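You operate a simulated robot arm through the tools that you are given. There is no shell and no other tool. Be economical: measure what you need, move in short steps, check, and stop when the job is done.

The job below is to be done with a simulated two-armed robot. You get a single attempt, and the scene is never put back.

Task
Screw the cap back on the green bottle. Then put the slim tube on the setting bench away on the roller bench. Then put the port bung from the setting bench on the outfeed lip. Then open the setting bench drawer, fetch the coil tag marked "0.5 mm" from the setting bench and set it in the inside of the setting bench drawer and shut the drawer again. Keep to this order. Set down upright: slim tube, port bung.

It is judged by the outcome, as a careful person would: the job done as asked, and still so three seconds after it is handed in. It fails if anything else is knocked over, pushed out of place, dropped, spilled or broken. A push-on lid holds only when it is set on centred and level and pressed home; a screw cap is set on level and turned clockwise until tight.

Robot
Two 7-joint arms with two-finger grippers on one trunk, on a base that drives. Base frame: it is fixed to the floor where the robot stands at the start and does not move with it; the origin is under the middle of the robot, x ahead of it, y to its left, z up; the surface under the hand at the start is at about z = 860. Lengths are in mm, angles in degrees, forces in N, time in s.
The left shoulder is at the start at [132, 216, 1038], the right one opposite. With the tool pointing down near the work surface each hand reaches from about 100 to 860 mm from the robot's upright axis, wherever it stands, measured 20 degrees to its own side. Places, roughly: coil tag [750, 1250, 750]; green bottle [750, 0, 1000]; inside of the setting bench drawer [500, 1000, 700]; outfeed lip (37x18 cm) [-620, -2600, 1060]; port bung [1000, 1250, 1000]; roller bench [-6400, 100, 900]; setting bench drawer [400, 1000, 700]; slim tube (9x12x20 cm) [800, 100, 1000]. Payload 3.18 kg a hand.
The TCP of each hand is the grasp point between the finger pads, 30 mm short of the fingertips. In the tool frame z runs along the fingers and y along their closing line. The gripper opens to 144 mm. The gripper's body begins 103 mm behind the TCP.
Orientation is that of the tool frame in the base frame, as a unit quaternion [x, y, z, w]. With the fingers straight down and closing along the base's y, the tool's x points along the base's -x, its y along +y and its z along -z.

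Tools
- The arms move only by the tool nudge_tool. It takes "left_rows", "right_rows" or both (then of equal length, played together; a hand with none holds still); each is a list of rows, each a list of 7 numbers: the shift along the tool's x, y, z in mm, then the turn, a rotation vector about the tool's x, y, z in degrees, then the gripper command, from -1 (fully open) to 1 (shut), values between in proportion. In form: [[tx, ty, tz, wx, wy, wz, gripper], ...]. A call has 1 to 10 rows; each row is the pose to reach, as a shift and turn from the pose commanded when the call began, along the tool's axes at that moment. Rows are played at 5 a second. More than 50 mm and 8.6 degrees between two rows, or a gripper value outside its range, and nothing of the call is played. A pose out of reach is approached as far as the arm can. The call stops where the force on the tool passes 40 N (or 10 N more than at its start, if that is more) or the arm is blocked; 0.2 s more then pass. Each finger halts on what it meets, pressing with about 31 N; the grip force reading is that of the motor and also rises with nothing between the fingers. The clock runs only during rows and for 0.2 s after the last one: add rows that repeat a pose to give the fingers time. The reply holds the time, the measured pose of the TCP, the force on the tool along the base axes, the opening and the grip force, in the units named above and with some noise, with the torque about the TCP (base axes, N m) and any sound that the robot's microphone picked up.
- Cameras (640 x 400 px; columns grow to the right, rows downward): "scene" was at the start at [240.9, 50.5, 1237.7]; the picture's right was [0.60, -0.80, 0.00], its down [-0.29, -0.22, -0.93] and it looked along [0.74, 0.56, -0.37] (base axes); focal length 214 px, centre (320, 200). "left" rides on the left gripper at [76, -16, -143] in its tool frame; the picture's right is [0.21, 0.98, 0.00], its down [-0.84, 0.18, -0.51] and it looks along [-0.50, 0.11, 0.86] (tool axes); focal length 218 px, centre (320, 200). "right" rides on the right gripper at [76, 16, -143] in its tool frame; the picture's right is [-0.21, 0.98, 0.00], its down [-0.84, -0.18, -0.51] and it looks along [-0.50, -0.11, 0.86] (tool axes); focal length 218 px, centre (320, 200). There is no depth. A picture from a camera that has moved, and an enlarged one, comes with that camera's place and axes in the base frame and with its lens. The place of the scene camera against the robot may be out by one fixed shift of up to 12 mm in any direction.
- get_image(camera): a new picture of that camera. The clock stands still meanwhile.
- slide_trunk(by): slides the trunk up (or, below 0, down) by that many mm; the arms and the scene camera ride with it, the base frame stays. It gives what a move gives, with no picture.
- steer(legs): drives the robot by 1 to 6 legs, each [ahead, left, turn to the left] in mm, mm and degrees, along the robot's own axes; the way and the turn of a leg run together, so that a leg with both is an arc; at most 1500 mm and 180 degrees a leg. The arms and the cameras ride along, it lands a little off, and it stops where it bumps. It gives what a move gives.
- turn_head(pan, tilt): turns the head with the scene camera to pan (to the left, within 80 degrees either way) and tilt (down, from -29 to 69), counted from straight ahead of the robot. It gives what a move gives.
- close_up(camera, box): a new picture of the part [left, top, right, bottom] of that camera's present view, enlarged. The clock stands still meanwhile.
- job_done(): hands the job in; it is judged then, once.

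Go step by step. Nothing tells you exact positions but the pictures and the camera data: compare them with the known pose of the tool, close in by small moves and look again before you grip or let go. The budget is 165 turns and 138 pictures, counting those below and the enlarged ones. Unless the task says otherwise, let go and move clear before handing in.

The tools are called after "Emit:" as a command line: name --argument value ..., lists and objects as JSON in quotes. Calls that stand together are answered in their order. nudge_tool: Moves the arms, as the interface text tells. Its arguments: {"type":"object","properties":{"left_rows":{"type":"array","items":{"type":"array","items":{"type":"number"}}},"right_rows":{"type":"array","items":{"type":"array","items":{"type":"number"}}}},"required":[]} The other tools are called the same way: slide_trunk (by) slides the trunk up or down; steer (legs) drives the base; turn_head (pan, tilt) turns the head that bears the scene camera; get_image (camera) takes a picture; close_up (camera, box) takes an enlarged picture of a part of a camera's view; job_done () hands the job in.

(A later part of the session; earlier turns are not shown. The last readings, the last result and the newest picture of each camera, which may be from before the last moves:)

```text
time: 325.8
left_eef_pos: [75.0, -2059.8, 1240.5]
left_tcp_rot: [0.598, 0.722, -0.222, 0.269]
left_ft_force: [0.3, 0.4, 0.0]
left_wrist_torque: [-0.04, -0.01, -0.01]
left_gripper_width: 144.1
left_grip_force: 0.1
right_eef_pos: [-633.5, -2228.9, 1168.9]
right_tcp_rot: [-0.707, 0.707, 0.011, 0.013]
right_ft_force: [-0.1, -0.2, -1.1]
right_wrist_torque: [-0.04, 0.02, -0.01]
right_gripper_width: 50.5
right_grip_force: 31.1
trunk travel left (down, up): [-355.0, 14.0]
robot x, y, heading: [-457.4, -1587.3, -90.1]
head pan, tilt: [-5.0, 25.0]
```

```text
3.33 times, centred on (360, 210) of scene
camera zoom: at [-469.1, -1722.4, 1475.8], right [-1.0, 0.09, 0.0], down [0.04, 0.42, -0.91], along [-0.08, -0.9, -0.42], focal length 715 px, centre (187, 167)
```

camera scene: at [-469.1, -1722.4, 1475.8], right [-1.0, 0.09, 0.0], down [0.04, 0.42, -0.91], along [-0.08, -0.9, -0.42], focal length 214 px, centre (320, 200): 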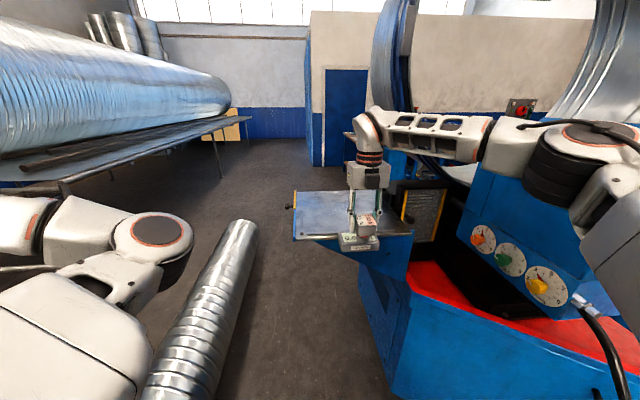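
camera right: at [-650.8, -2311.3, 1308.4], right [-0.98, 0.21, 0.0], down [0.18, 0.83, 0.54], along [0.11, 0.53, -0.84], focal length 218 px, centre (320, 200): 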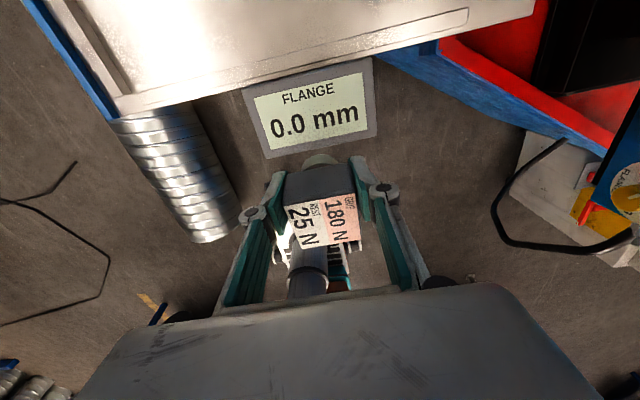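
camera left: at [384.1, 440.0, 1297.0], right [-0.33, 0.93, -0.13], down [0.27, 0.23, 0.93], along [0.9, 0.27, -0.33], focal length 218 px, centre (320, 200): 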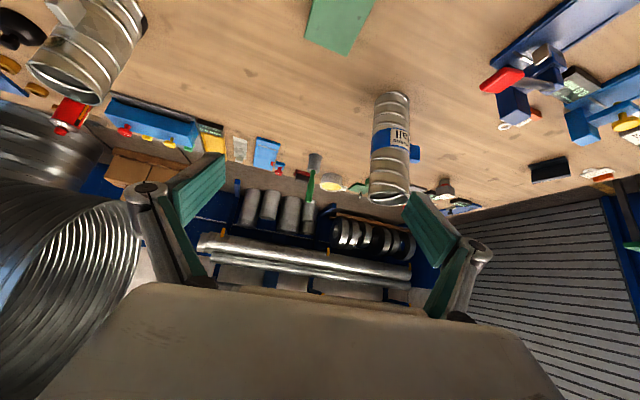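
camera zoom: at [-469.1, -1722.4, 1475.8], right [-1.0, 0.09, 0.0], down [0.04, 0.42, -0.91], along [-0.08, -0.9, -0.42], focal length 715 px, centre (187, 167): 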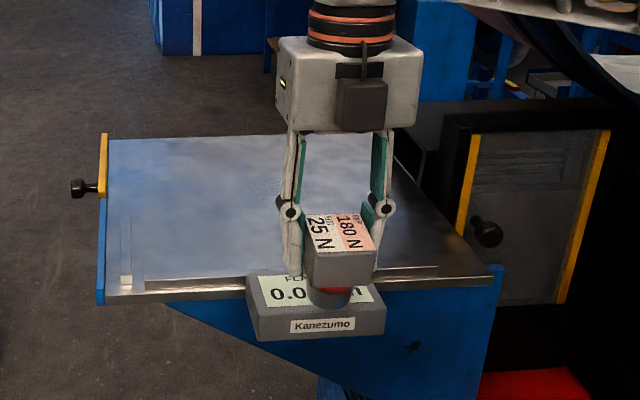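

The bung is tilted about 17° in the fingers, with its bottom forward. I'll counter-tilt, then drive so it's over the middle of the lip.

Emit:
nudge_tool --right_rows '[[0, 0, -5, 0, -6, 0, 0.35], [0, 0, -5, 0, -12, 0, 0.35], [0, 0, -5, 0, -17, 0, 0.35]]'

Emit:
steer --legs '[[300, 0, 0]]'

Emit:
get_image --camera "right"

Emit:
close_up --camera "scene" --box '[280, 150, 440, 270]'

```text
time: 326.6
left_eef_pos: [75.3, -2060.6, 1238.3]
left_tcp_rot: [0.599, 0.721, -0.223, 0.268]
left_ft_force: [0.6, -1.0, -0.5]
left_wrist_torque: [-0.02, 0.01, 0.02]
left_gripper_width: 143.8
left_grip_force: 0.0
right_eef_pos: [-632.2, -2228.8, 1172.1]
right_tcp_rot: [0.698, -0.697, -0.117, -0.119]
right_ft_force: [0.3, -0.2, -1.5]
right_wrist_torque: [-0.02, 0.05, -0.01]
right_gripper_width: 50.6
right_grip_force: 31.0
trunk travel left (down, up): [-355.0, 14.0]
robot x, y, heading: [-457.8, -1584.0, -89.9]
head pan, tilt: [-5.0, 25.0]
```

```text
time: 328.7
left_eef_pos: [75.0, -2358.3, 1240.0]
left_tcp_rot: [0.598, 0.722, -0.221, 0.269]
left_ft_force: [-0.4, 0.0, 0.3]
left_wrist_torque: [0.01, 0.02, -0.03]
left_gripper_width: 144.0
left_grip_force: 0.0
right_eef_pos: [-632.8, -2529.1, 1172.0]
right_tcp_rot: [0.699, -0.696, -0.116, -0.12]
right_ft_force: [0.1, 0.1, -1.1]
right_wrist_torque: [-0.04, -0.02, 0.01]
right_gripper_width: 50.7
right_grip_force: 31.1
trunk travel left (down, up): [-355.0, 14.0]
robot x, y, heading: [-455.0, -1884.0, -89.8]
head pan, tilt: [-5.0, 25.0]
```

```text
31 pictures are left
camera right: at [-649.2, -2648.0, 1281.0], right [-0.98, 0.2, 0.06], down [0.18, 0.63, 0.76], along [0.11, 0.75, -0.65], focal length 218 px, centre (320, 200)
```

right: 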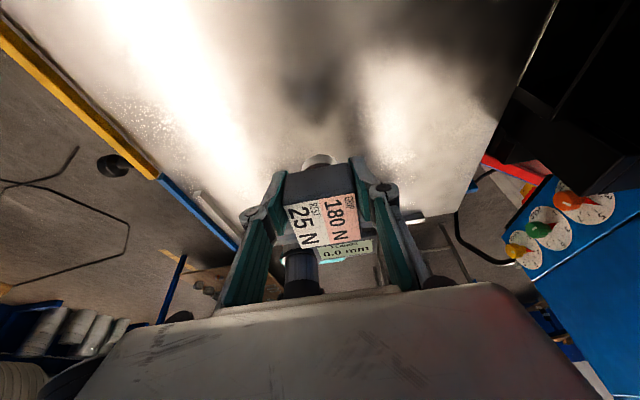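

```text
3.33 times, centred on (360, 210) of scene
camera zoom: at [-469.2, -2022.7, 1475.6], right [-1.0, 0.09, 0.0], down [0.04, 0.42, -0.91], along [-0.08, -0.9, -0.42], focal length 715 px, centre (187, 167)
```

zoom: 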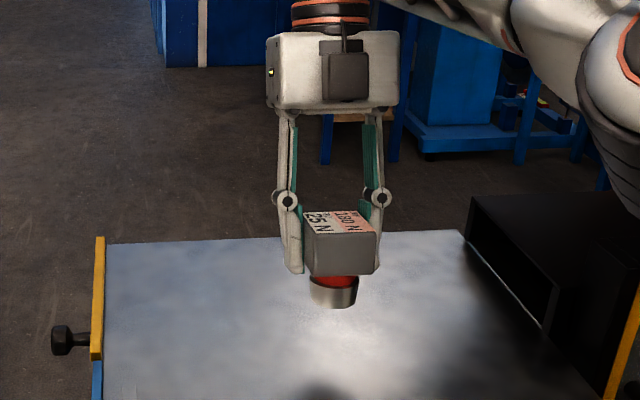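

I'll zoom in for a precise tilt estimate before setting it down.

Emit:
close_up --camera "scene" --box '[344, 200, 384, 250]'

```text
8.00 times, centred on (364, 225) of scene
camera zoom: at [-469.2, -2022.7, 1475.6], right [-1.0, 0.09, 0.0], down [0.04, 0.42, -0.91], along [-0.08, -0.9, -0.42], focal length 1716 px, centre (-32, 0)
```

zoom: 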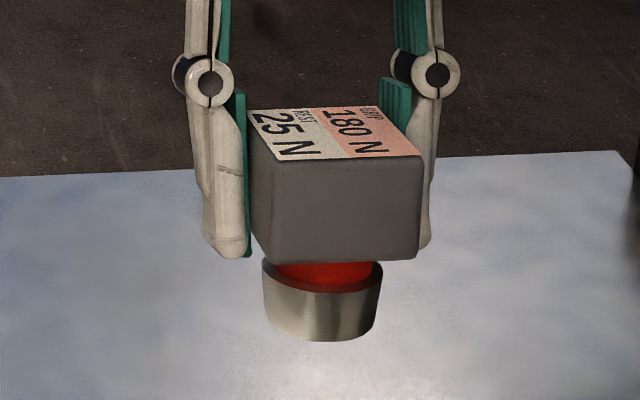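

It's slightly over-corrected, by about 7°. I'll rotate back 7° and lower onto the lip.

Emit:
nudge_tool --right_rows '[[0, 0, 0, 0, 7, 0, 0.35], [0, 0, 0, 0, 7, 0, 0.35]]'

Emit:
nudge_tool --right_rows '[[0, 0, 20, 0, 0, 0, 0.35], [0, 0, 35, 0, 0, 0, 0.35], [0, 0, 42, 0, 0, 0, 0.35], [0, 0, 46, 0, 0, 0, 0.35], [0, 0, 48, 0, 0, 0, 0.35], [0, 0, 48, 0, 0, 0, 0.35]]'

Emit:
close_up --camera "scene" --box '[324, 190, 404, 290]'

```text
time: 329.3
left_eef_pos: [76.8, -2358.8, 1239.0]
left_tcp_rot: [0.598, 0.722, -0.222, 0.269]
left_ft_force: [1.4, 0.1, -0.9]
left_wrist_torque: [0.05, 0.07, 0.01]
left_gripper_width: 144.0
left_grip_force: 0.0
right_eef_pos: [-630.0, -2529.5, 1172.0]
right_tcp_rot: [0.705, -0.702, -0.074, -0.076]
right_ft_force: [0.1, 0.4, -1.5]
right_wrist_torque: [0.06, 0.05, 0.02]
right_gripper_width: 50.5
right_grip_force: 30.8
trunk travel left (down, up): [-355.0, 14.0]
robot x, y, heading: [-456.9, -1882.2, -90.1]
head pan, tilt: [-5.0, 25.0]
```

```text
time: 330.7
left_eef_pos: [74.9, -2358.3, 1240.6]
left_tcp_rot: [0.598, 0.722, -0.221, 0.269]
left_ft_force: [0.3, 0.5, -0.1]
left_wrist_torque: [-0.02, -0.01, -0.04]
left_gripper_width: 144.0
left_grip_force: 0.1
right_eef_pos: [-632.8, -2518.0, 1124.1]
right_tcp_rot: [0.704, -0.702, -0.073, -0.077]
right_ft_force: [0.7, -1.0, -2.1]
right_wrist_torque: [-0.02, -0.03, -0.01]
right_gripper_width: 50.5
right_grip_force: 31.1
trunk travel left (down, up): [-355.0, 14.0]
robot x, y, heading: [-457.2, -1886.1, -89.8]
head pan, tilt: [-5.0, 25.0]
```

```text
4.00 times, centred on (364, 240) of scene
camera zoom: at [-469.2, -2022.0, 1475.7], right [-1.0, 0.09, 0.0], down [0.04, 0.42, -0.91], along [-0.08, -0.9, -0.42], focal length 858 px, centre (144, 40)
```

zoom: 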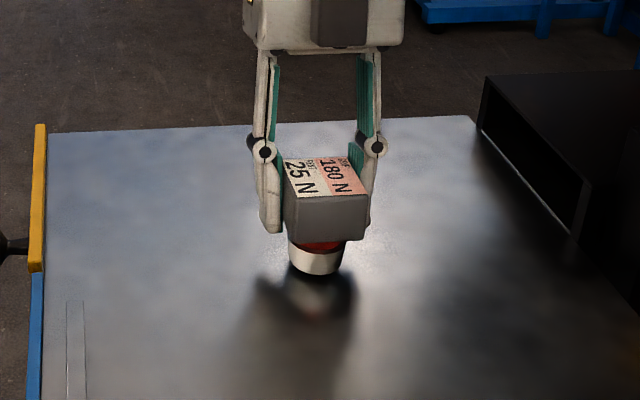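

Emit:
nudge_tool --right_rows '[[0.6, 0, 3, 0, 0, 0, 0.35], [1.2, 0, 6, 0, 0, 0, 0.35], [1.8, 0, 8.5, 0, 0, 0, 0.35], [2.2, 0, 10.5, 0, 0, 0, 0.35], [2.5, 0, 12, 0, 0, 0, 0.35], [2.5, 0, 12, 0, 0, 0, 0.35]]'

```text
time: 332.1
left_eef_pos: [74.9, -2356.4, 1240.6]
left_tcp_rot: [0.598, 0.721, -0.223, 0.269]
left_ft_force: [0.2, -0.5, -0.8]
left_wrist_torque: [0.0, 0.0, 0.01]
left_gripper_width: 143.8
left_grip_force: 0.0
right_eef_pos: [-632.3, -2516.0, 1114.5]
right_tcp_rot: [0.704, -0.702, -0.073, -0.076]
right_ft_force: [-3.3, -0.9, 28.8]
right_wrist_torque: [0.02, 0.07, -0.02]
right_gripper_width: 50.5
right_grip_force: 30.7
trunk travel left (down, up): [-355.0, 14.0]
robot x, y, heading: [-455.9, -1886.8, -90.0]
head pan, tilt: [-5.0, 25.0]
```

Contact with the lip. I'll ease off, release gently, and back away along the fingers.

Emit:
nudge_tool --right_rows '[[-0.3, 0, -1.5, 0, 0, 0, 0.35], [-0.3, 0, -1.5, 0, 0, 0, 0.2], [-0.3, 0, -1.5, 0, 0, 0, 0.05], [-0.3, 0, -1.5, 0, 0, 0, -0.2], [-0.3, 0, -30, 0, 0, 0, -0.2], [-0.3, 0, -70, 0, 0, 0, -0.2], [-0.3, 0, -110, 0, 0, 0, -0.2]]'

Emit:
close_up --camera "scene" --box '[304, 190, 424, 290]'

```text
time: 333.7
left_eef_pos: [75.6, -2357.4, 1240.2]
left_tcp_rot: [0.598, 0.721, -0.222, 0.269]
left_ft_force: [-0.2, 0.5, -0.9]
left_wrist_torque: [-0.01, 0.0, -0.03]
left_gripper_width: 144.0
left_grip_force: 0.0
right_eef_pos: [-631.2, -2540.4, 1220.0]
right_tcp_rot: [0.704, -0.702, -0.074, -0.076]
right_ft_force: [0.2, 0.4, -0.1]
right_wrist_torque: [-0.03, 0.04, 0.04]
right_gripper_width: 86.5
right_grip_force: 0.1
trunk travel left (down, up): [-355.0, 14.0]
robot x, y, heading: [-460.4, -1886.3, -90.0]
head pan, tilt: [-5.0, 25.0]
```

```text
4.00 times, centred on (364, 240) of scene
camera zoom: at [-467.8, -2021.4, 1475.8], right [-1.0, 0.09, 0.0], down [0.04, 0.42, -0.91], along [-0.08, -0.9, -0.42], focal length 858 px, centre (144, 40)
```

zoom: 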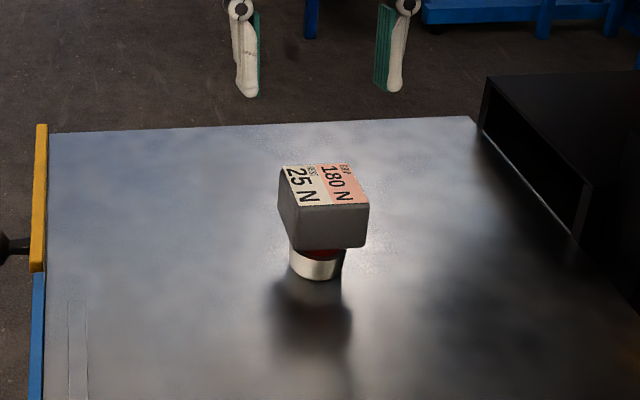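

The bung stands upright on the lip. Now back to the setting bench drawer.

Emit:
steer --legs '[[-970, 0, 0], [0, 0, 90], [0, 1000, 0], [0, 1040, 0]]'

Emit:
slide_trunk --by -200

Emit:
turn_head --pan -5 --tilt 35

Emit:
get_image --camera "scene"

```text
time: 360.2
left_eef_pos: [21.2, 1641.3, 1241.5]
left_tcp_rot: [-0.081, 0.934, 0.031, 0.347]
left_ft_force: [-0.3, 0.6, 0.4]
left_wrist_torque: [-0.04, -0.01, 0.01]
left_gripper_width: 144.1
left_grip_force: 0.1
right_eef_pos: [194.0, 931.6, 1218.8]
right_tcp_rot: [0.994, -0.006, -0.105, -0.002]
right_ft_force: [1.2, 0.1, 1.4]
right_wrist_torque: [0.03, 0.01, -0.04]
right_gripper_width: 86.3
right_grip_force: 0.1
trunk travel left (down, up): [-355.0, 14.0]
robot x, y, heading: [-457.4, 1115.2, -0.4]
head pan, tilt: [-5.0, 25.0]
```

```text
time: 362.4
left_eef_pos: [9.0, 1659.6, 1050.5]
left_tcp_rot: [-0.079, 0.937, 0.093, 0.326]
left_ft_force: [0.6, -1.2, -0.5]
left_wrist_torque: [0.04, -0.08, 0.01]
left_gripper_width: 144.0
left_grip_force: 0.1
right_eef_pos: [192.4, 931.2, 1020.7]
right_tcp_rot: [0.994, -0.005, -0.105, -0.003]
right_ft_force: [-1.2, -0.4, 1.3]
right_wrist_torque: [0.0, 0.0, 0.02]
right_gripper_width: 86.3
right_grip_force: 0.0
trunk travel left (down, up): [-155.0, 214.0]
robot x, y, heading: [-458.4, 1111.9, -0.6]
head pan, tilt: [-5.0, 25.0]
```

```text
time: 363.1
left_eef_pos: [8.3, 1661.4, 1046.8]
left_tcp_rot: [-0.084, 0.938, 0.087, 0.325]
left_ft_force: [0.0, 0.0, -0.5]
left_wrist_torque: [0.03, -0.03, 0.01]
left_gripper_width: 144.1
left_grip_force: 0.2
right_eef_pos: [195.0, 931.2, 1020.6]
right_tcp_rot: [0.994, -0.005, -0.107, -0.003]
right_ft_force: [0.2, -0.1, 0.2]
right_wrist_torque: [0.0, 0.03, -0.03]
right_gripper_width: 86.5
right_grip_force: 0.1
trunk travel left (down, up): [-155.0, 214.0]
robot x, y, heading: [-456.0, 1113.5, -0.6]
head pan, tilt: [-5.0, 35.0]
```

```text
26 pictures are left
camera scene: at [-237.3, 1099.4, 1252.0], right [-0.1, -0.99, 0.0], down [-0.57, 0.06, -0.82], along [0.82, -0.08, -0.57], focal length 214 px, centre (320, 200)
```

scene: 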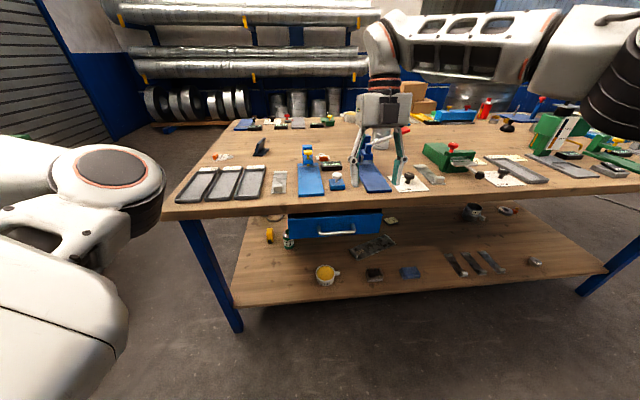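

The drawer front spans y≈835–1155, with a bar handle near (280, 997, 764). I'll zoom in to see the handle and the tag.

Emit:
close_up --camera "scene" --box '[276, 135, 396, 245]'

```text
3.64 times, centred on (336, 190) of scene
camera zoom: at [-237.3, 1099.4, 1252.0], right [-0.1, -0.99, 0.0], down [-0.57, 0.06, -0.82], along [0.82, -0.08, -0.57], focal length 780 px, centre (262, 236)
```

zoom: 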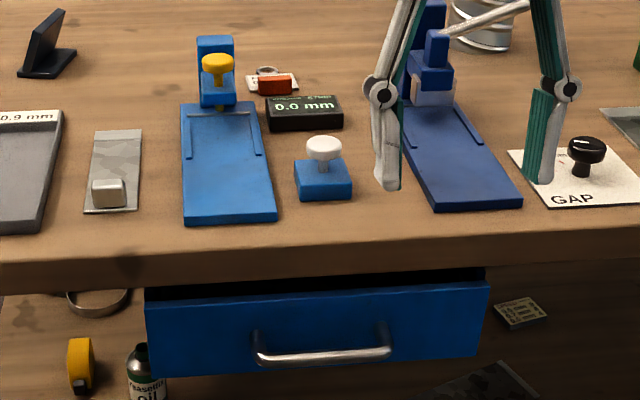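

The handle is a horizontal U-bar at about (285, 993, 750). I'll move the base forward for pulling room, then pitch the right hand forward.

Emit:
steer --legs '[[90, 0, 0]]'

Emit:
nudge_tool --right_rows '[[-20, 0, -8, 0, 8, 0, -0.2], [-40, 0, -8, 0, 16, 0, -0.2], [-60, 0, -8, 0, 24, 0, -0.2], [-80, 0, -8, 0, 32, 0, -0.2], [-100, 0, -8, 0, 40, 0, -0.2], [-120, 0, -8, 0, 48, 0, -0.2], [-140, 0, -8, 0, 56, 0, -0.2], [-160, 0, -8, 0, 64, 0, -0.2], [-180, 0, -8, 0, 72, 0, -0.2]]'

Emit:
nudge_tool --right_rows '[[0, 0, 0, 0, 0, -8, 0], [0, 0, 0, 0, 0, -16, 0], [0, 0, 0, 0, 0, -24, 0], [0, 0, 0, 0, 0, -32, 0], [0, 0, 0, 0, 0, -40, 0], [0, 0, 0, 0, 0, -48, 0], [0, 0, 0, 0, 0, -56, 0], [0, 0, 0, 0, 0, -64, 0], [0, 0, 0, 0, 0, -72, 0], [0, 0, 0, 0, 0, -80, 0]]'

```text
time: 364.2
left_eef_pos: [96.1, 1660.2, 1042.4]
left_tcp_rot: [-0.088, 0.938, 0.08, 0.326]
left_ft_force: [-0.2, -1.3, -1.0]
left_wrist_torque: [0.03, -0.02, 0.0]
left_gripper_width: 144.0
left_grip_force: 0.0
right_eef_pos: [282.2, 929.2, 1020.2]
right_tcp_rot: [0.994, -0.006, -0.107, -0.003]
right_ft_force: [-0.1, -0.3, -1.0]
right_wrist_torque: [0.0, 0.04, 0.03]
right_gripper_width: 86.4
right_grip_force: 0.0
trunk travel left (down, up): [-155.0, 214.0]
robot x, y, heading: [-372.6, 1111.7, -1.0]
head pan, tilt: [-5.0, 35.0]
```

```text
time: 366.2
left_eef_pos: [93.9, 1663.9, 1041.8]
left_tcp_rot: [-0.091, 0.938, 0.082, 0.323]
left_ft_force: [0.1, 0.6, 0.5]
left_wrist_torque: [-0.02, -0.01, -0.03]
left_gripper_width: 144.0
left_grip_force: 0.1
right_eef_pos: [143.6, 958.7, 1094.8]
right_tcp_rot: [0.866, -0.007, 0.499, 0.001]
right_ft_force: [0.1, 0.5, -0.2]
right_wrist_torque: [0.02, 0.06, -0.03]
right_gripper_width: 86.3
right_grip_force: 0.0
right hand out of reach, approached as far as the arm can: row 8, 9
trunk travel left (down, up): [-155.0, 214.0]
robot x, y, heading: [-371.7, 1113.8, -0.8]
head pan, tilt: [-5.0, 35.0]
```

```text
time: 368.4
left_eef_pos: [94.4, 1662.6, 1042.3]
left_tcp_rot: [-0.092, 0.938, 0.083, 0.324]
left_ft_force: [0.4, -0.5, 0.5]
left_wrist_torque: [-0.02, -0.01, 0.03]
left_gripper_width: 143.8
left_grip_force: 0.1
right_eef_pos: [144.5, 958.2, 1095.2]
right_tcp_rot: [0.667, 0.553, 0.381, 0.322]
right_ft_force: [-0.7, 0.1, 0.0]
right_wrist_torque: [-0.01, 0.02, 0.0]
right_gripper_width: 71.8
right_grip_force: 0.0
trunk travel left (down, up): [-155.0, 214.0]
robot x, y, heading: [-371.2, 1115.0, -0.7]
head pan, tilt: [-5.0, 35.0]
```

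The orientation is right: pointing forward-down 30°, closing nearly vertical. I'll finish the roll and move to a point short of the handle.

Emit:
nudge_tool --right_rows '[[0, -33, 29, 0, 0, -2, 0.2], [-1, -66, 58, 0, 0, -4, 0.2], [-1, -99, 87, 0, 0, -6, 0.2], [-2, -132, 116, 0, 0, -8, 0.2], [-2, -165, 145, 0, 0, -10, 0.2], [-3, -198, 174, 0, 0, -10, 0.2], [-3, -231, 203, 0, 0, -10, 0.2], [-3, -231, 203, 0, 0, -10, 0.2]]'

Emit:
get_image --camera "right"

Emit:
close_up --camera "scene" --box '[276, 180, 396, 290]'

```text
time: 369.9
left_eef_pos: [93.9, 1664.0, 1041.2]
left_tcp_rot: [-0.093, 0.938, 0.084, 0.322]
left_ft_force: [0.5, 0.7, -0.4]
left_wrist_torque: [-0.05, -0.01, -0.01]
left_gripper_width: 143.9
left_grip_force: 0.1
right_eef_pos: [220.0, 981.1, 875.5]
right_tcp_rot: [0.676, 0.537, 0.375, 0.337]
right_ft_force: [0.5, 0.4, 0.1]
right_wrist_torque: [-0.01, 0.05, -0.05]
right_gripper_width: 57.7
right_grip_force: 0.2
right hand out of reach, approached as far as the arm can: row 1, 2, 3, 4, 6, 7
trunk travel left (down, up): [-155.0, 214.0]
robot x, y, heading: [-369.7, 1116.3, -1.0]
head pan, tilt: [-5.0, 35.0]
stopped in row 7 (right hand): the arm was blocked; the commanded pose is now the measured one
```

```text
24 pictures are left
camera right: at [113.6, 1059.9, 970.5], right [0.43, -0.39, 0.81], down [-0.64, -0.76, -0.03], along [0.63, -0.51, -0.59], focal length 218 px, centre (320, 200)
```

right: 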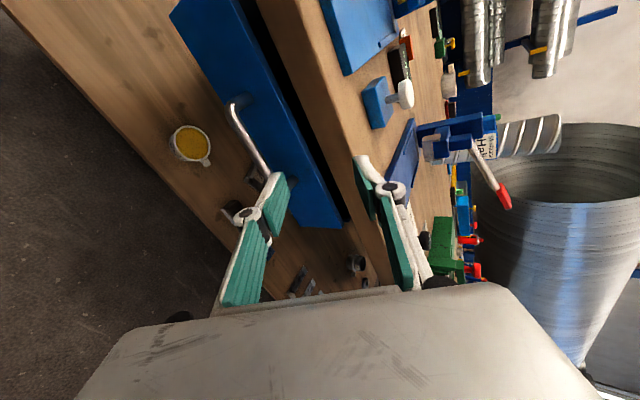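

```text
3.64 times, centred on (336, 235) of scene
camera zoom: at [-148.6, 1099.2, 1251.6], right [-0.1, -0.99, 0.0], down [-0.57, 0.06, -0.82], along [0.81, -0.08, -0.57], focal length 780 px, centre (262, 73)
```

zoom: 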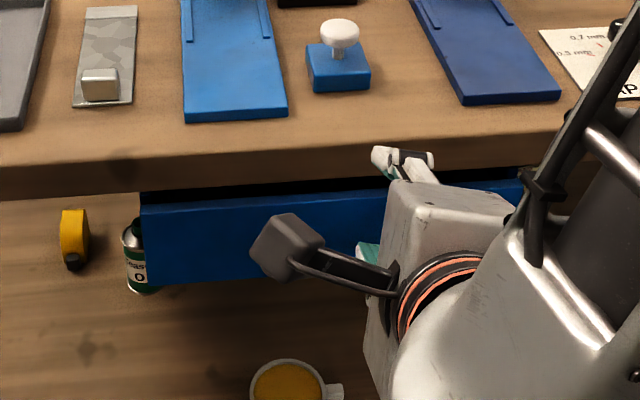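

The arm hits a joint limit at this height, so I'll lower the trunk, bringing the hand to handle height.

Emit:
slide_trunk --by -105

Emit:
get_image --camera "right"

```text
time: 370.7
left_eef_pos: [83.1, 1670.5, 910.6]
left_tcp_rot: [-0.083, 0.969, 0.113, 0.202]
left_ft_force: [-0.8, 0.0, -0.8]
left_wrist_torque: [-0.01, 0.01, 0.01]
left_gripper_width: 143.9
left_grip_force: 0.1
right_eef_pos: [220.5, 977.0, 795.1]
right_tcp_rot: [0.687, 0.539, 0.361, 0.327]
right_ft_force: [0.0, -0.5, 0.2]
right_wrist_torque: [0.03, 0.0, -0.02]
right_gripper_width: 57.7
right_grip_force: 0.1
trunk travel left (down, up): [-95.0, 274.0]
robot x, y, heading: [-371.3, 1113.3, -0.7]
head pan, tilt: [-5.0, 35.0]
stopped: the arm was blocked; the commanded pose is now the measured one
```

```text
22 pictures are left
camera right: at [119.4, 1056.0, 894.8], right [0.46, -0.4, 0.79], down [-0.65, -0.76, 0.0], along [0.6, -0.51, -0.61], focal length 218 px, centre (320, 200)
```

right: 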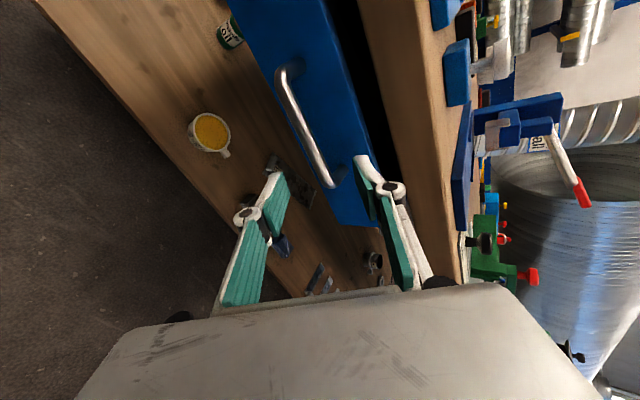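

The bar is at about (300, 1003, 745). I'll narrow the opening, align, and stop 30 mm short to check.

Emit:
nudge_tool --right_rows '[[10, -3, 14, 0, 0, 0, 0.35], [20, -5, 28, 0, 0, 0, 0.45], [30, -7, 42, 0, 0, 0, 0.45], [30, -7, 42, 0, 0, 0, 0.45]]'

Emit:
get_image --camera "right"

```text
time: 371.7
left_eef_pos: [81.1, 1669.0, 914.9]
left_tcp_rot: [-0.083, 0.969, 0.112, 0.205]
left_ft_force: [-0.7, -0.4, 0.3]
left_wrist_torque: [-0.03, 0.0, 0.0]
left_gripper_width: 144.0
left_grip_force: 0.1
right_eef_pos: [257.6, 1003.3, 778.4]
right_tcp_rot: [0.686, 0.538, 0.363, 0.329]
right_ft_force: [-0.5, -0.7, 0.6]
right_wrist_torque: [0.02, 0.0, -0.07]
right_gripper_width: 39.6
right_grip_force: 0.0
trunk travel left (down, up): [-95.0, 274.0]
robot x, y, heading: [-370.7, 1112.9, -0.8]
head pan, tilt: [-5.0, 35.0]
```

```text
21 pictures are left
camera right: at [155.7, 1083.3, 876.4], right [0.45, -0.4, 0.79], down [-0.65, -0.76, -0.01], along [0.6, -0.52, -0.61], focal length 218 px, centre (320, 200)
```

right: 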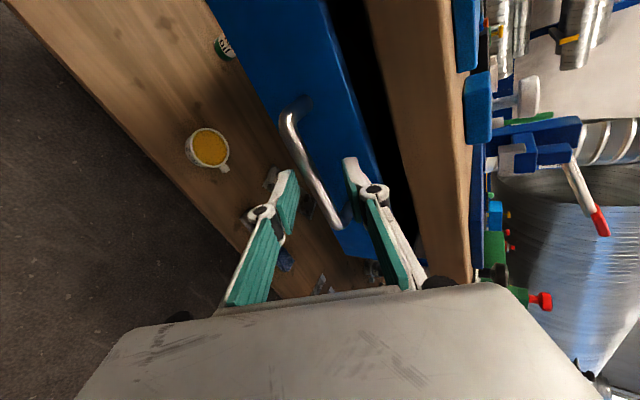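

The bar lies about 9 mm toward the lower finger. I'll shift, advance, and close on it.

Emit:
nudge_tool --right_rows '[[0, -9, 0, 0, 0, 0, 0.45], [0, -9, 16, 0, 0, 0, 0.45], [0, -9, 32, 0, 0, 0, 0.45], [0, -9, 32, 0, 0, 0, 0.45]]'

Emit:
get_image --camera "right"

```text
time: 372.5
left_eef_pos: [79.2, 1670.5, 912.7]
left_tcp_rot: [-0.084, 0.969, 0.113, 0.204]
left_ft_force: [-0.6, 0.9, -0.2]
left_wrist_torque: [0.02, 0.01, -0.03]
left_gripper_width: 143.6
left_grip_force: 0.1
right_eef_pos: [277.6, 995.5, 770.4]
right_tcp_rot: [0.702, 0.517, 0.37, 0.32]
right_ft_force: [-8.2, 3.1, -11.6]
right_wrist_torque: [-0.07, 0.24, 0.11]
right_gripper_width: 46.0
right_grip_force: 4.9
trunk travel left (down, up): [-95.0, 274.0]
robot x, y, heading: [-375.7, 1115.5, -0.8]
head pan, tilt: [-5.0, 35.0]
stopped in row 3 (right hand): the force on the tool passed its limit at 63 N (the readings are from after the stop); the commanded pose is now the measured one
```

```text
20 pictures are left
camera right: at [178.3, 1074.2, 872.7], right [0.44, -0.45, 0.78], down [-0.68, -0.73, -0.04], along [0.59, -0.51, -0.63], focal length 218 px, centre (320, 200)
```

right: 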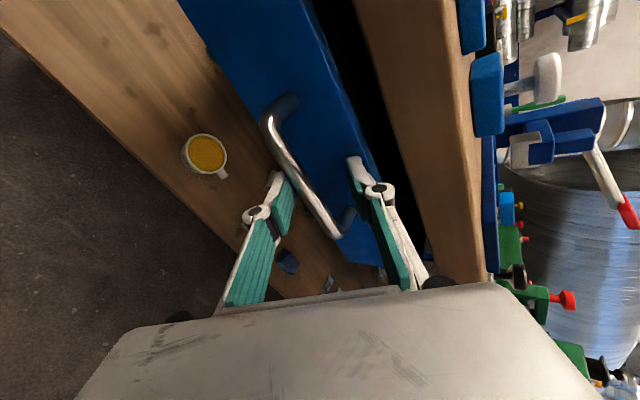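

The upper finger leads and touches the drawer face. I'll back off, make the tool more horizontal, level the roll, and re-approach lower.

Emit:
nudge_tool --right_rows '[[0, 0, -20, 0, 0, 0, 0.4], [-2, -12, -20, -5, 0, -4, 0.5], [-3.6, -25, -20, -10, 0, -8, 0.5], [-3.6, -25, -20, -15, 0, -12, 0.5], [-3.6, -25, -20, -15, 0, -12, 0.5]]'

Emit:
get_image --camera "right"

```text
time: 373.1
left_eef_pos: [75.7, 1670.6, 916.4]
left_tcp_rot: [-0.086, 0.968, 0.113, 0.205]
left_ft_force: [0.2, -0.5, 1.2]
left_wrist_torque: [0.05, 0.01, 0.04]
left_gripper_width: 144.3
left_grip_force: 0.1
right_eef_pos: [261.8, 979.7, 787.0]
right_tcp_rot: [0.71, 0.492, 0.379, 0.333]
right_ft_force: [-30.8, 6.6, -10.9]
right_wrist_torque: [0.31, 2.18, 0.85]
right_gripper_width: 51.8
right_grip_force: 12.3
right hand out of reach, approached as far as the arm can: row 2
trunk travel left (down, up): [-95.0, 274.0]
robot x, y, heading: [-373.2, 1112.2, -0.9]
head pan, tilt: [-5.0, 35.0]
stopped in row 2 (right hand): the force on the tool passed its limit at 50 N (the readings are from after the stop); the commanded pose is now the measured one
```

```text
19 pictures are left
camera right: at [163.4, 1062.3, 886.3], right [0.39, -0.49, 0.78], down [-0.71, -0.7, -0.08], along [0.58, -0.53, -0.62], focal length 218 px, centre (320, 200)
```

right: 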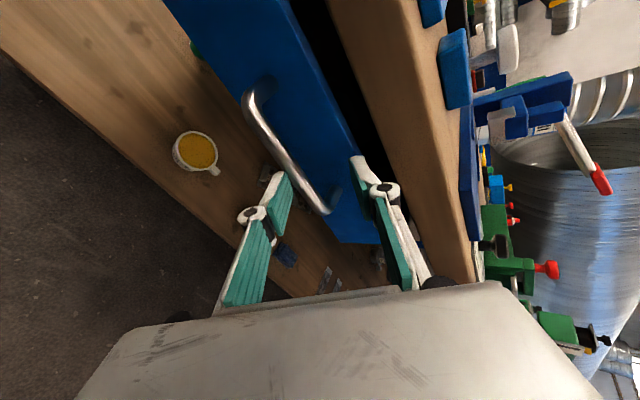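

The upper knuckle is touching the bench edge, because the hand can't get low enough with the trunk here. I'll back the base off and lower the trunk more.

Emit:
steer --legs '[[-80, 0, 0]]'

Emit:
slide_trunk --by -90

```text
time: 374.1
left_eef_pos: [-0.5, 1671.2, 914.9]
left_tcp_rot: [-0.084, 0.969, 0.113, 0.204]
left_ft_force: [-0.9, -0.7, -0.6]
left_wrist_torque: [0.02, -0.02, -0.05]
left_gripper_width: 144.1
left_grip_force: 0.0
right_eef_pos: [187.1, 979.8, 790.3]
right_tcp_rot: [0.71, 0.486, 0.382, 0.338]
right_ft_force: [0.0, 0.1, 0.3]
right_wrist_torque: [0.01, 0.03, 0.0]
right_gripper_width: 35.9
right_grip_force: 0.0
trunk travel left (down, up): [-95.0, 274.0]
robot x, y, heading: [-448.5, 1119.3, -0.8]
head pan, tilt: [-5.0, 35.0]
```

```text
time: 375.0
left_eef_pos: [-24.5, 1679.2, 804.0]
left_tcp_rot: [-0.072, 0.983, 0.144, 0.092]
left_ft_force: [-0.8, 0.1, 0.8]
left_wrist_torque: [0.02, -0.06, 0.0]
left_gripper_width: 143.9
left_grip_force: 0.1
right_eef_pos: [179.4, 975.0, 677.1]
right_tcp_rot: [0.733, 0.496, 0.343, 0.314]
right_ft_force: [-1.0, 0.8, -0.1]
right_wrist_torque: [0.01, 0.04, 0.01]
right_gripper_width: 36.0
right_grip_force: 0.1
trunk travel left (down, up): [-32.0, 337.0]
robot x, y, heading: [-450.9, 1114.3, -1.0]
head pan, tilt: [-5.0, 35.0]
stopped: the arm was blocked; the commanded pose is now the measured one
```

Now the hand is low enough. I'll turn it nearly horizontal with level roll, and come up to a pre-grasp in front of the handle.

Emit:
nudge_tool --right_rows '[[10, 16, -5, -3.5, 2, -3.4, 0.4], [20, 33, -10, -7, 3.9, -6.8, 0.4], [30, 50, -16, -10.5, 5.9, -10.2, 0.4], [40, 66, -21, -14, 7.8, -13.6, 0.4], [50, 83, -26, -17.4, 9.8, -17, 0.4], [50, 83, -26, -17.4, 9.8, -17, 0.4]]'

Emit:
get_image --camera "right"

```text
time: 375.8
left_eef_pos: [-25.9, 1679.1, 806.7]
left_tcp_rot: [-0.074, 0.982, 0.143, 0.095]
left_ft_force: [0.0, -0.3, -0.2]
left_wrist_torque: [0.0, 0.01, 0.0]
left_gripper_width: 143.9
left_grip_force: 0.0
right_eef_pos: [239.0, 987.9, 721.9]
right_tcp_rot: [0.703, 0.469, 0.371, 0.385]
right_ft_force: [0.0, 0.7, 0.3]
right_wrist_torque: [0.01, 0.01, -0.01]
right_gripper_width: 42.9
right_grip_force: 0.0
right hand out of reach, approached as far as the arm can: row 1, 2, 3, 4
trunk travel left (down, up): [-32.0, 337.0]
robot x, y, heading: [-451.0, 1112.1, -0.8]
head pan, tilt: [-5.0, 35.0]
stopped in row 4 (right hand): the arm was blocked; the commanded pose is now the measured one
```

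```text
18 pictures are left
camera right: at [141.2, 1083.3, 809.1], right [0.3, -0.45, 0.84], down [-0.76, -0.65, -0.08], along [0.58, -0.61, -0.54], focal length 218 px, centre (320, 200)
```

right: 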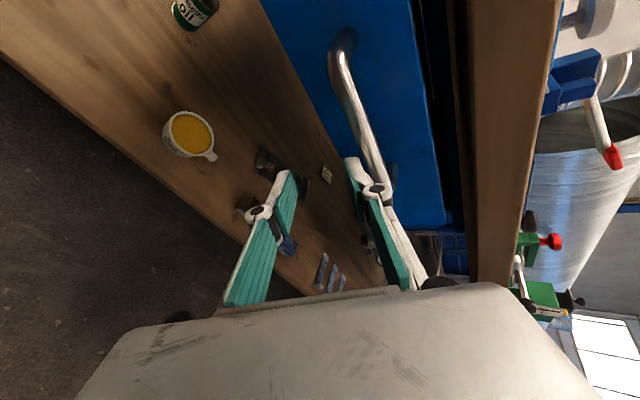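

The bar is now above the upper finger. I'll raise the hand in small steps, keeping this orientation.

Emit:
nudge_tool --right_rows '[[9, 11, -8, 0, 0, 0, 0.45], [18, 21, -16, 0, 0, 0, 0.45], [27, 32, -24, 0, 0, 0, 0.45], [35, 42.6, -31.6, 0, 0, 0, 0.45], [35, 42.6, -31.6, 0, 0, 0, 0.45]]'

Emit:
get_image --camera "right"

```text
time: 377.0
left_eef_pos: [-25.6, 1678.3, 805.6]
left_tcp_rot: [-0.073, 0.983, 0.142, 0.096]
left_ft_force: [-0.3, -0.8, -1.3]
left_wrist_torque: [-0.01, -0.02, -0.01]
left_gripper_width: 144.0
left_grip_force: 0.0
right_eef_pos: [235.7, 1018.9, 778.6]
right_tcp_rot: [0.699, 0.473, 0.37, 0.387]
right_ft_force: [0.1, 0.2, 0.7]
right_wrist_torque: [-0.01, -0.02, 0.0]
right_gripper_width: 39.6
right_grip_force: 0.1
trunk travel left (down, up): [-32.0, 337.0]
robot x, y, heading: [-453.1, 1117.3, -0.9]
head pan, tilt: [-5.0, 35.0]
```

```text
17 pictures are left
camera right: at [136.9, 1114.4, 864.6], right [0.31, -0.45, 0.84], down [-0.75, -0.66, -0.07], along [0.58, -0.61, -0.54], focal length 218 px, centre (320, 200)
```

right: 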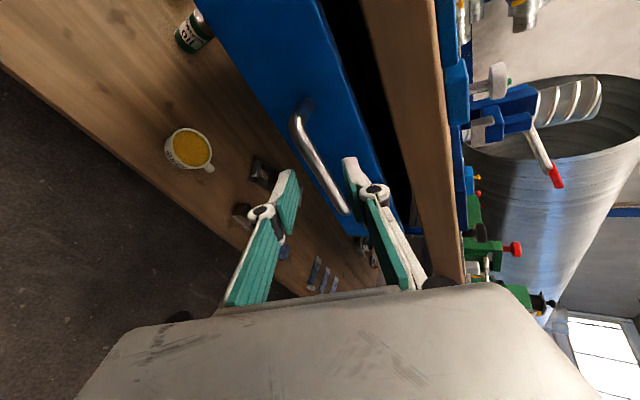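

Well aligned: the bar is centred between the fingers about 60 mm ahead. I'll advance and close.

Emit:
nudge_tool --right_rows '[[0, 0, 15, 0, 0, 0, 0.5], [0, 0, 30, 0, 0, 0, 0.5], [0, 0, 42, 0, 0, 0, 0.5], [0, 0, 42, 0, 0, 0, 0.8], [0, 0, 42, 0, 0, 0, 0.95], [0, 0, 42, 0, 0, 0, 0.95]]'

Emit:
get_image --camera "right"

```text
time: 378.4
left_eef_pos: [-24.5, 1679.5, 806.1]
left_tcp_rot: [-0.073, 0.982, 0.143, 0.095]
left_ft_force: [0.7, 0.3, -0.8]
left_wrist_torque: [0.01, 0.0, 0.02]
left_gripper_width: 143.8
left_grip_force: 0.1
right_eef_pos: [271.5, 1012.0, 758.8]
right_tcp_rot: [0.7, 0.475, 0.369, 0.385]
right_ft_force: [-6.5, 1.0, -7.9]
right_wrist_torque: [-1.25, 0.16, 0.66]
right_gripper_width: 20.4
right_grip_force: 44.6
trunk travel left (down, up): [-32.0, 337.0]
robot x, y, heading: [-450.6, 1115.3, -0.8]
head pan, tilt: [-5.0, 35.0]
```

```text
16 pictures are left
camera right: at [173.7, 1107.0, 845.2], right [0.31, -0.44, 0.84], down [-0.75, -0.66, -0.07], along [0.58, -0.61, -0.54], focal length 218 px, centre (320, 200)
```

right: 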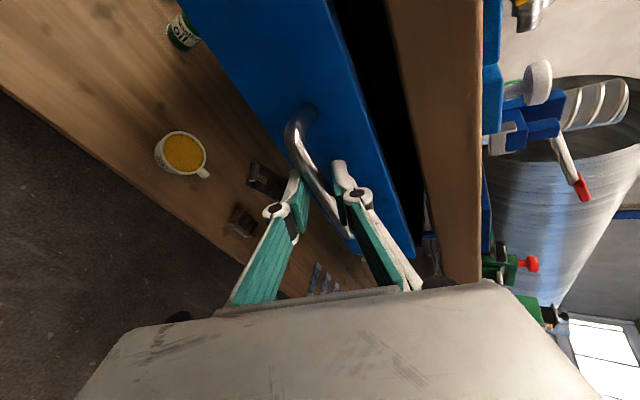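

The bar is gripped. I'll pull the drawer open by driving back.

Emit:
steer --legs '[[-145, 0, 0]]'

Emit:
get_image --camera "right"

```text
time: 379.8
left_eef_pos: [-169.2, 1680.6, 805.5]
left_tcp_rot: [-0.073, 0.982, 0.143, 0.095]
left_ft_force: [0.0, -0.3, -0.4]
left_wrist_torque: [0.02, -0.03, -0.02]
left_gripper_width: 144.2
left_grip_force: 0.0
right_eef_pos: [128.3, 1012.6, 758.3]
right_tcp_rot: [0.701, 0.473, 0.368, 0.387]
right_ft_force: [-0.7, -8.6, -14.5]
right_wrist_torque: [-1.31, 0.19, 0.43]
right_gripper_width: 20.8
right_grip_force: 44.9
trunk travel left (down, up): [-32.0, 337.0]
robot x, y, heading: [-591.4, 1117.5, -0.8]
head pan, tilt: [-5.0, 35.0]
```

```text
15 pictures are left
camera right: at [29.7, 1107.5, 845.3], right [0.31, -0.45, 0.84], down [-0.75, -0.65, -0.07], along [0.58, -0.61, -0.54], focal length 218 px, centre (320, 200)
```

right: 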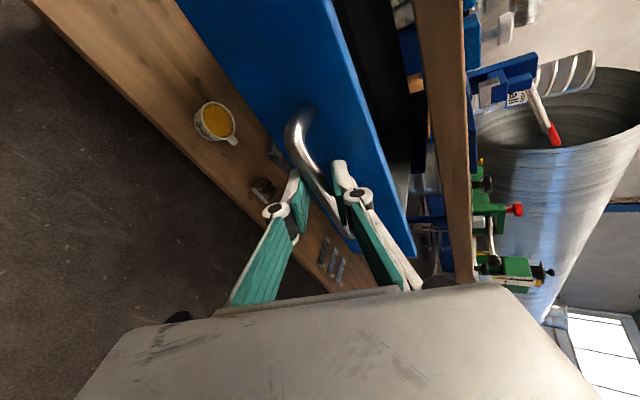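

The drawer is open about 143 mm. I'll release the bar, retreat, and raise the trunk.

Emit:
nudge_tool --right_rows '[[0, 0, 0, 0, 0, 0, 0.6], [0, 0, 0, 0, 0, 0, 0.4], [0, 0, 0, 0, 0, 0, 0.4], [0, 0, -25, 0, 0, 0, 0.4], [0, 0, -50, 0, 0, 0, 0.4], [0, 0, -75, 0, 0, 0, 0.4]]'

Emit:
slide_trunk --by 280

Emit:
nudge_tool --right_rows '[[0, 0, 0, 0, 0, 8, 0.4], [0, 0, 0, 0, 0, 16, 0.4], [0, 0, 0, 0, 0, 24, 0.4], [0, 0, 0, 0, 0, 32, 0.4], [0, 0, 0, 0, 0, 40, 0.4], [0, 0, 0, 0, 0, 48, 0.4], [0, 0, 0, 0, 0, 56, 0.4], [0, 0, 0, 0, 0, 64, 0.4], [0, 0, 0, 0, 0, 72, 0.4], [0, 0, 0, 0, 0, 80, 0.4]]'

```text
time: 381.2
left_eef_pos: [-169.9, 1680.3, 806.7]
left_tcp_rot: [-0.073, 0.982, 0.144, 0.095]
left_ft_force: [-0.1, 0.7, -0.7]
left_wrist_torque: [0.0, -0.01, -0.01]
left_gripper_width: 144.1
left_grip_force: 0.1
right_eef_pos: [61.0, 1027.0, 792.5]
right_tcp_rot: [0.7, 0.472, 0.37, 0.387]
right_ft_force: [0.3, 0.4, -0.2]
right_wrist_torque: [-0.01, 0.02, 0.01]
right_gripper_width: 43.2
right_grip_force: 0.1
trunk travel left (down, up): [-32.0, 337.0]
robot x, y, heading: [-600.4, 1116.4, -1.0]
head pan, tilt: [-5.0, 35.0]
```

```text
time: 384.0
left_eef_pos: [-167.8, 1694.0, 1116.9]
left_tcp_rot: [-0.099, 0.976, 0.135, 0.137]
left_ft_force: [-0.1, -0.5, 1.3]
left_wrist_torque: [-0.01, -0.01, -0.01]
left_gripper_width: 144.1
left_grip_force: 0.1
right_eef_pos: [62.5, 1027.7, 1070.4]
right_tcp_rot: [0.701, 0.472, 0.369, 0.387]
right_ft_force: [0.2, 0.1, 0.2]
right_wrist_torque: [0.0, -0.04, 0.03]
right_gripper_width: 43.3
right_grip_force: 0.1
trunk travel left (down, up): [-312.0, 57.0]
robot x, y, heading: [-601.5, 1116.6, -1.1]
head pan, tilt: [-5.0, 35.0]
```

```text
time: 386.2
left_eef_pos: [-182.6, 1705.8, 1104.5]
left_tcp_rot: [-0.11, 0.977, 0.143, 0.114]
left_ft_force: [0.3, -0.2, -0.6]
left_wrist_torque: [-0.03, -0.02, -0.02]
left_gripper_width: 143.9
left_grip_force: 0.0
right_eef_pos: [61.8, 1027.0, 1071.4]
right_tcp_rot: [0.84, -0.09, 0.532, 0.058]
right_ft_force: [-0.3, 0.6, -0.6]
right_wrist_torque: [-0.01, 0.01, 0.04]
right_gripper_width: 43.4
right_grip_force: 0.0
trunk travel left (down, up): [-312.0, 57.0]
robot x, y, heading: [-597.7, 1117.4, -0.9]
head pan, tilt: [-5.0, 35.0]
```

Now turn the hand vertical, then drive left clear of the drawer and forward to the bench.

Emit:
nudge_tool --right_rows '[[0, 0, -5, 0.9, -8, -1.4, 0], [0, 0, -10, 1.7, -16.1, -2.7, 0], [0, 0, -15, 2.6, -24.1, -4.1, 0], [0, 0, -20, 3.5, -32.2, -5.4, 0], [0, 0, -25, 4.4, -40.2, -6.8, 0], [0, 0, -30, 5.2, -48.3, -8.2, 0], [0, 0, -35, 6.1, -56.3, -9.5, 0], [0, 0, -40, 7, -64.4, -10.9, 0]]'

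Emit:
steer --legs '[[30, 0, 0], [0, 390, 0], [610, 0, 0]]'

Emit:
turn_head --pan -35 --tilt 40

Emit:
get_image --camera "scene"

```text
time: 388.0
left_eef_pos: [-187.0, 1712.7, 1102.7]
left_tcp_rot: [-0.112, 0.976, 0.153, 0.106]
left_ft_force: [0.3, 0.4, 0.2]
left_wrist_torque: [0.0, 0.0, 0.01]
left_gripper_width: 144.1
left_grip_force: 0.1
right_eef_pos: [26.4, 1035.5, 1087.4]
right_tcp_rot: [1.0, 0.001, -0.001, 0.001]
right_ft_force: [0.3, 0.7, 0.1]
right_wrist_torque: [0.02, -0.02, 0.03]
right_gripper_width: 72.2
right_grip_force: 0.1
trunk travel left (down, up): [-312.0, 57.0]
robot x, y, heading: [-598.3, 1119.0, -0.8]
head pan, tilt: [-5.0, 35.0]
```

```text
time: 395.5
left_eef_pos: [459.7, 2094.9, 1104.6]
left_tcp_rot: [-0.111, 0.975, 0.161, 0.102]
left_ft_force: [0.5, 0.4, 1.1]
left_wrist_torque: [0.01, 0.01, 0.04]
left_gripper_width: 143.9
left_grip_force: 0.0
right_eef_pos: [674.3, 1411.5, 1086.6]
right_tcp_rot: [1.0, -0.002, 0.0, 0.002]
right_ft_force: [0.3, 1.3, -0.2]
right_wrist_torque: [0.01, -0.01, -0.01]
right_gripper_width: 72.3
right_grip_force: 0.1
trunk travel left (down, up): [-312.0, 57.0]
robot x, y, heading: [49.5, 1497.4, -1.1]
head pan, tilt: [-5.0, 35.0]
```

```text
time: 396.4
left_eef_pos: [458.0, 2097.4, 1107.4]
left_tcp_rot: [-0.115, 0.974, 0.163, 0.104]
left_ft_force: [0.6, 0.8, 0.8]
left_wrist_torque: [-0.02, -0.01, -0.01]
left_gripper_width: 143.8
left_grip_force: 0.1
right_eef_pos: [673.5, 1411.0, 1087.8]
right_tcp_rot: [1.0, -0.002, 0.001, 0.001]
right_ft_force: [-0.1, 0.0, -0.2]
right_wrist_torque: [-0.01, 0.0, 0.0]
right_gripper_width: 71.8
right_grip_force: 0.1
trunk travel left (down, up): [-312.0, 57.0]
robot x, y, heading: [51.4, 1498.9, -0.9]
head pan, tilt: [-35.0, 40.0]
```

```text
14 pictures are left
camera scene: at [157.1, 1441.4, 1409.9], right [-0.59, -0.81, 0.0], down [-0.52, 0.38, -0.77], along [0.62, -0.45, -0.64], focal length 214 px, centre (320, 200)
```

scene: 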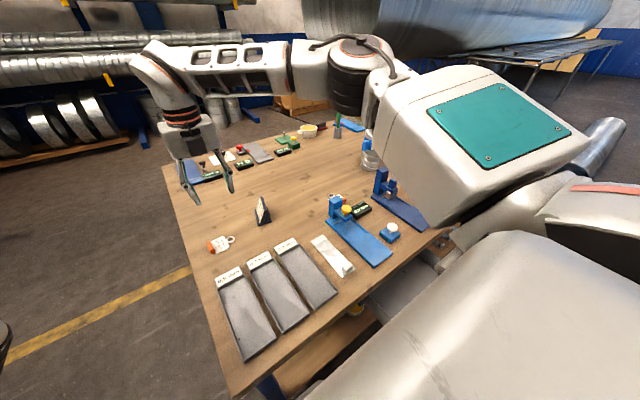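

I'll move the right hand over the tag for a close look.

Emit:
nudge_tool --right_rows '[[-1, 45, 5, 0, 0, 0, 0], [-2, 90, 10, 0, 0, 0, 0], [-3, 135, 15, 0, 0, 0, 0], [-4, 180, 20, 0, 0, 0, 0], [-5, 225, 25, 0, 0, 0, 0], [-6, 270, 30, 0, 0, 0, 0], [-7, 315, 35, 0, 0, 0, 0], [-8, 358, 40, 0, 0, 0, 0], [-10, 400, 47, 0, 0, 0, 0], [-10, 400, 47, 0, 0, 0, 0]]'

Emit:
get_image --camera "right"

```text
time: 398.6
left_eef_pos: [458.3, 2098.2, 1106.2]
left_tcp_rot: [-0.115, 0.974, 0.163, 0.103]
left_ft_force: [0.3, -0.7, -0.8]
left_wrist_torque: [-0.03, 0.0, -0.03]
left_gripper_width: 143.9
left_grip_force: 0.0
right_eef_pos: [661.9, 1011.1, 1042.4]
right_tcp_rot: [1.0, -0.001, 0.001, 0.001]
right_ft_force: [0.4, -0.9, 0.6]
right_wrist_torque: [0.01, -0.04, 0.0]
right_gripper_width: 72.0
right_grip_force: 0.2
trunk travel left (down, up): [-312.0, 57.0]
robot x, y, heading: [52.1, 1502.2, -0.9]
head pan, tilt: [-35.0, 40.0]
```

```text
13 pictures are left
camera right: at [738.8, 994.6, 1185.5], right [-0.21, -0.98, 0.0], down [-0.84, 0.18, 0.51], along [-0.5, 0.1, -0.86], focal length 218 px, centre (320, 200)
```

right: 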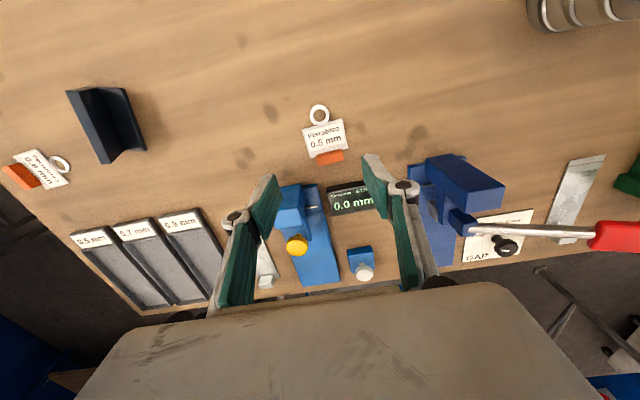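

The tag there seems to read "0.5 mm"; I'll zoom in to confirm and locate its orange clip.

Emit:
close_up --camera "right" --box '[290, 95, 370, 170]'

```text
5.33 times, centred on (330, 132) of right
camera zoom: at [738.8, 994.6, 1185.5], right [-0.21, -0.98, 0.0], down [-0.84, 0.18, 0.51], along [-0.5, 0.1, -0.86], focal length 1164 px, centre (267, 560)
```

zoom: 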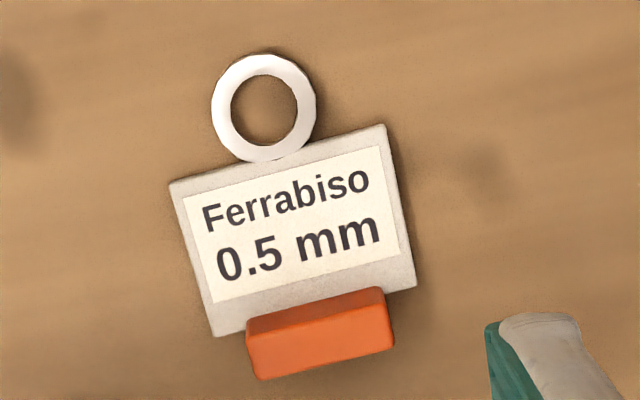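

Confirmed: "Ferrabiso 0.5 mm". I'll go down over its orange block at about (621, 1001), fingers along its ends, and check before the last bit.

Emit:
nudge_tool --right_rows '[[-20, 5, 20, 0, 0, 0, 0.2], [-41, 9.6, 40, 0, 0, 0, 0.2], [-41, 9.6, 80, 0, 0, 0, 0.2], [-41, 9.6, 115, 0, 0, 0, 0.2], [-41, 9.6, 115, 0, 0, 0, 0.2]]'

Emit:
get_image --camera "right"

```text
time: 399.8
left_eef_pos: [457.7, 2097.7, 1106.1]
left_tcp_rot: [-0.116, 0.974, 0.163, 0.103]
left_ft_force: [-0.2, 0.2, -0.5]
left_wrist_torque: [-0.02, 0.04, -0.01]
left_gripper_width: 144.1
left_grip_force: 0.0
right_eef_pos: [620.8, 1003.1, 928.3]
right_tcp_rot: [1.0, -0.002, 0.001, 0.001]
right_ft_force: [-0.6, -0.6, 0.6]
right_wrist_torque: [0.01, -0.03, -0.01]
right_gripper_width: 57.6
right_grip_force: 0.1
trunk travel left (down, up): [-312.0, 57.0]
robot x, y, heading: [49.2, 1499.9, -1.2]
head pan, tilt: [-35.0, 40.0]
```

```text
11 pictures are left
camera right: at [697.2, 986.2, 1070.1], right [-0.21, -0.98, 0.0], down [-0.84, 0.18, 0.51], along [-0.49, 0.1, -0.86], focal length 218 px, centre (320, 200)
```

right: 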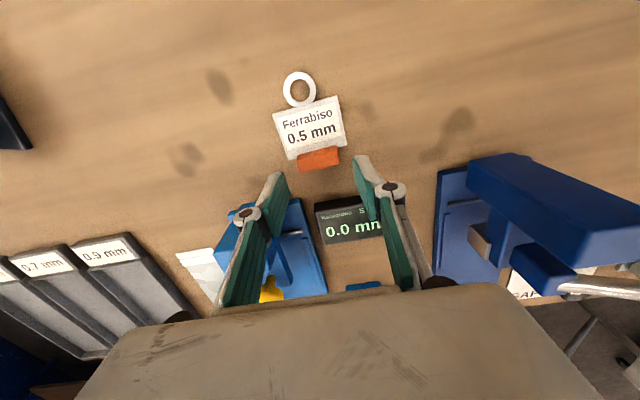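

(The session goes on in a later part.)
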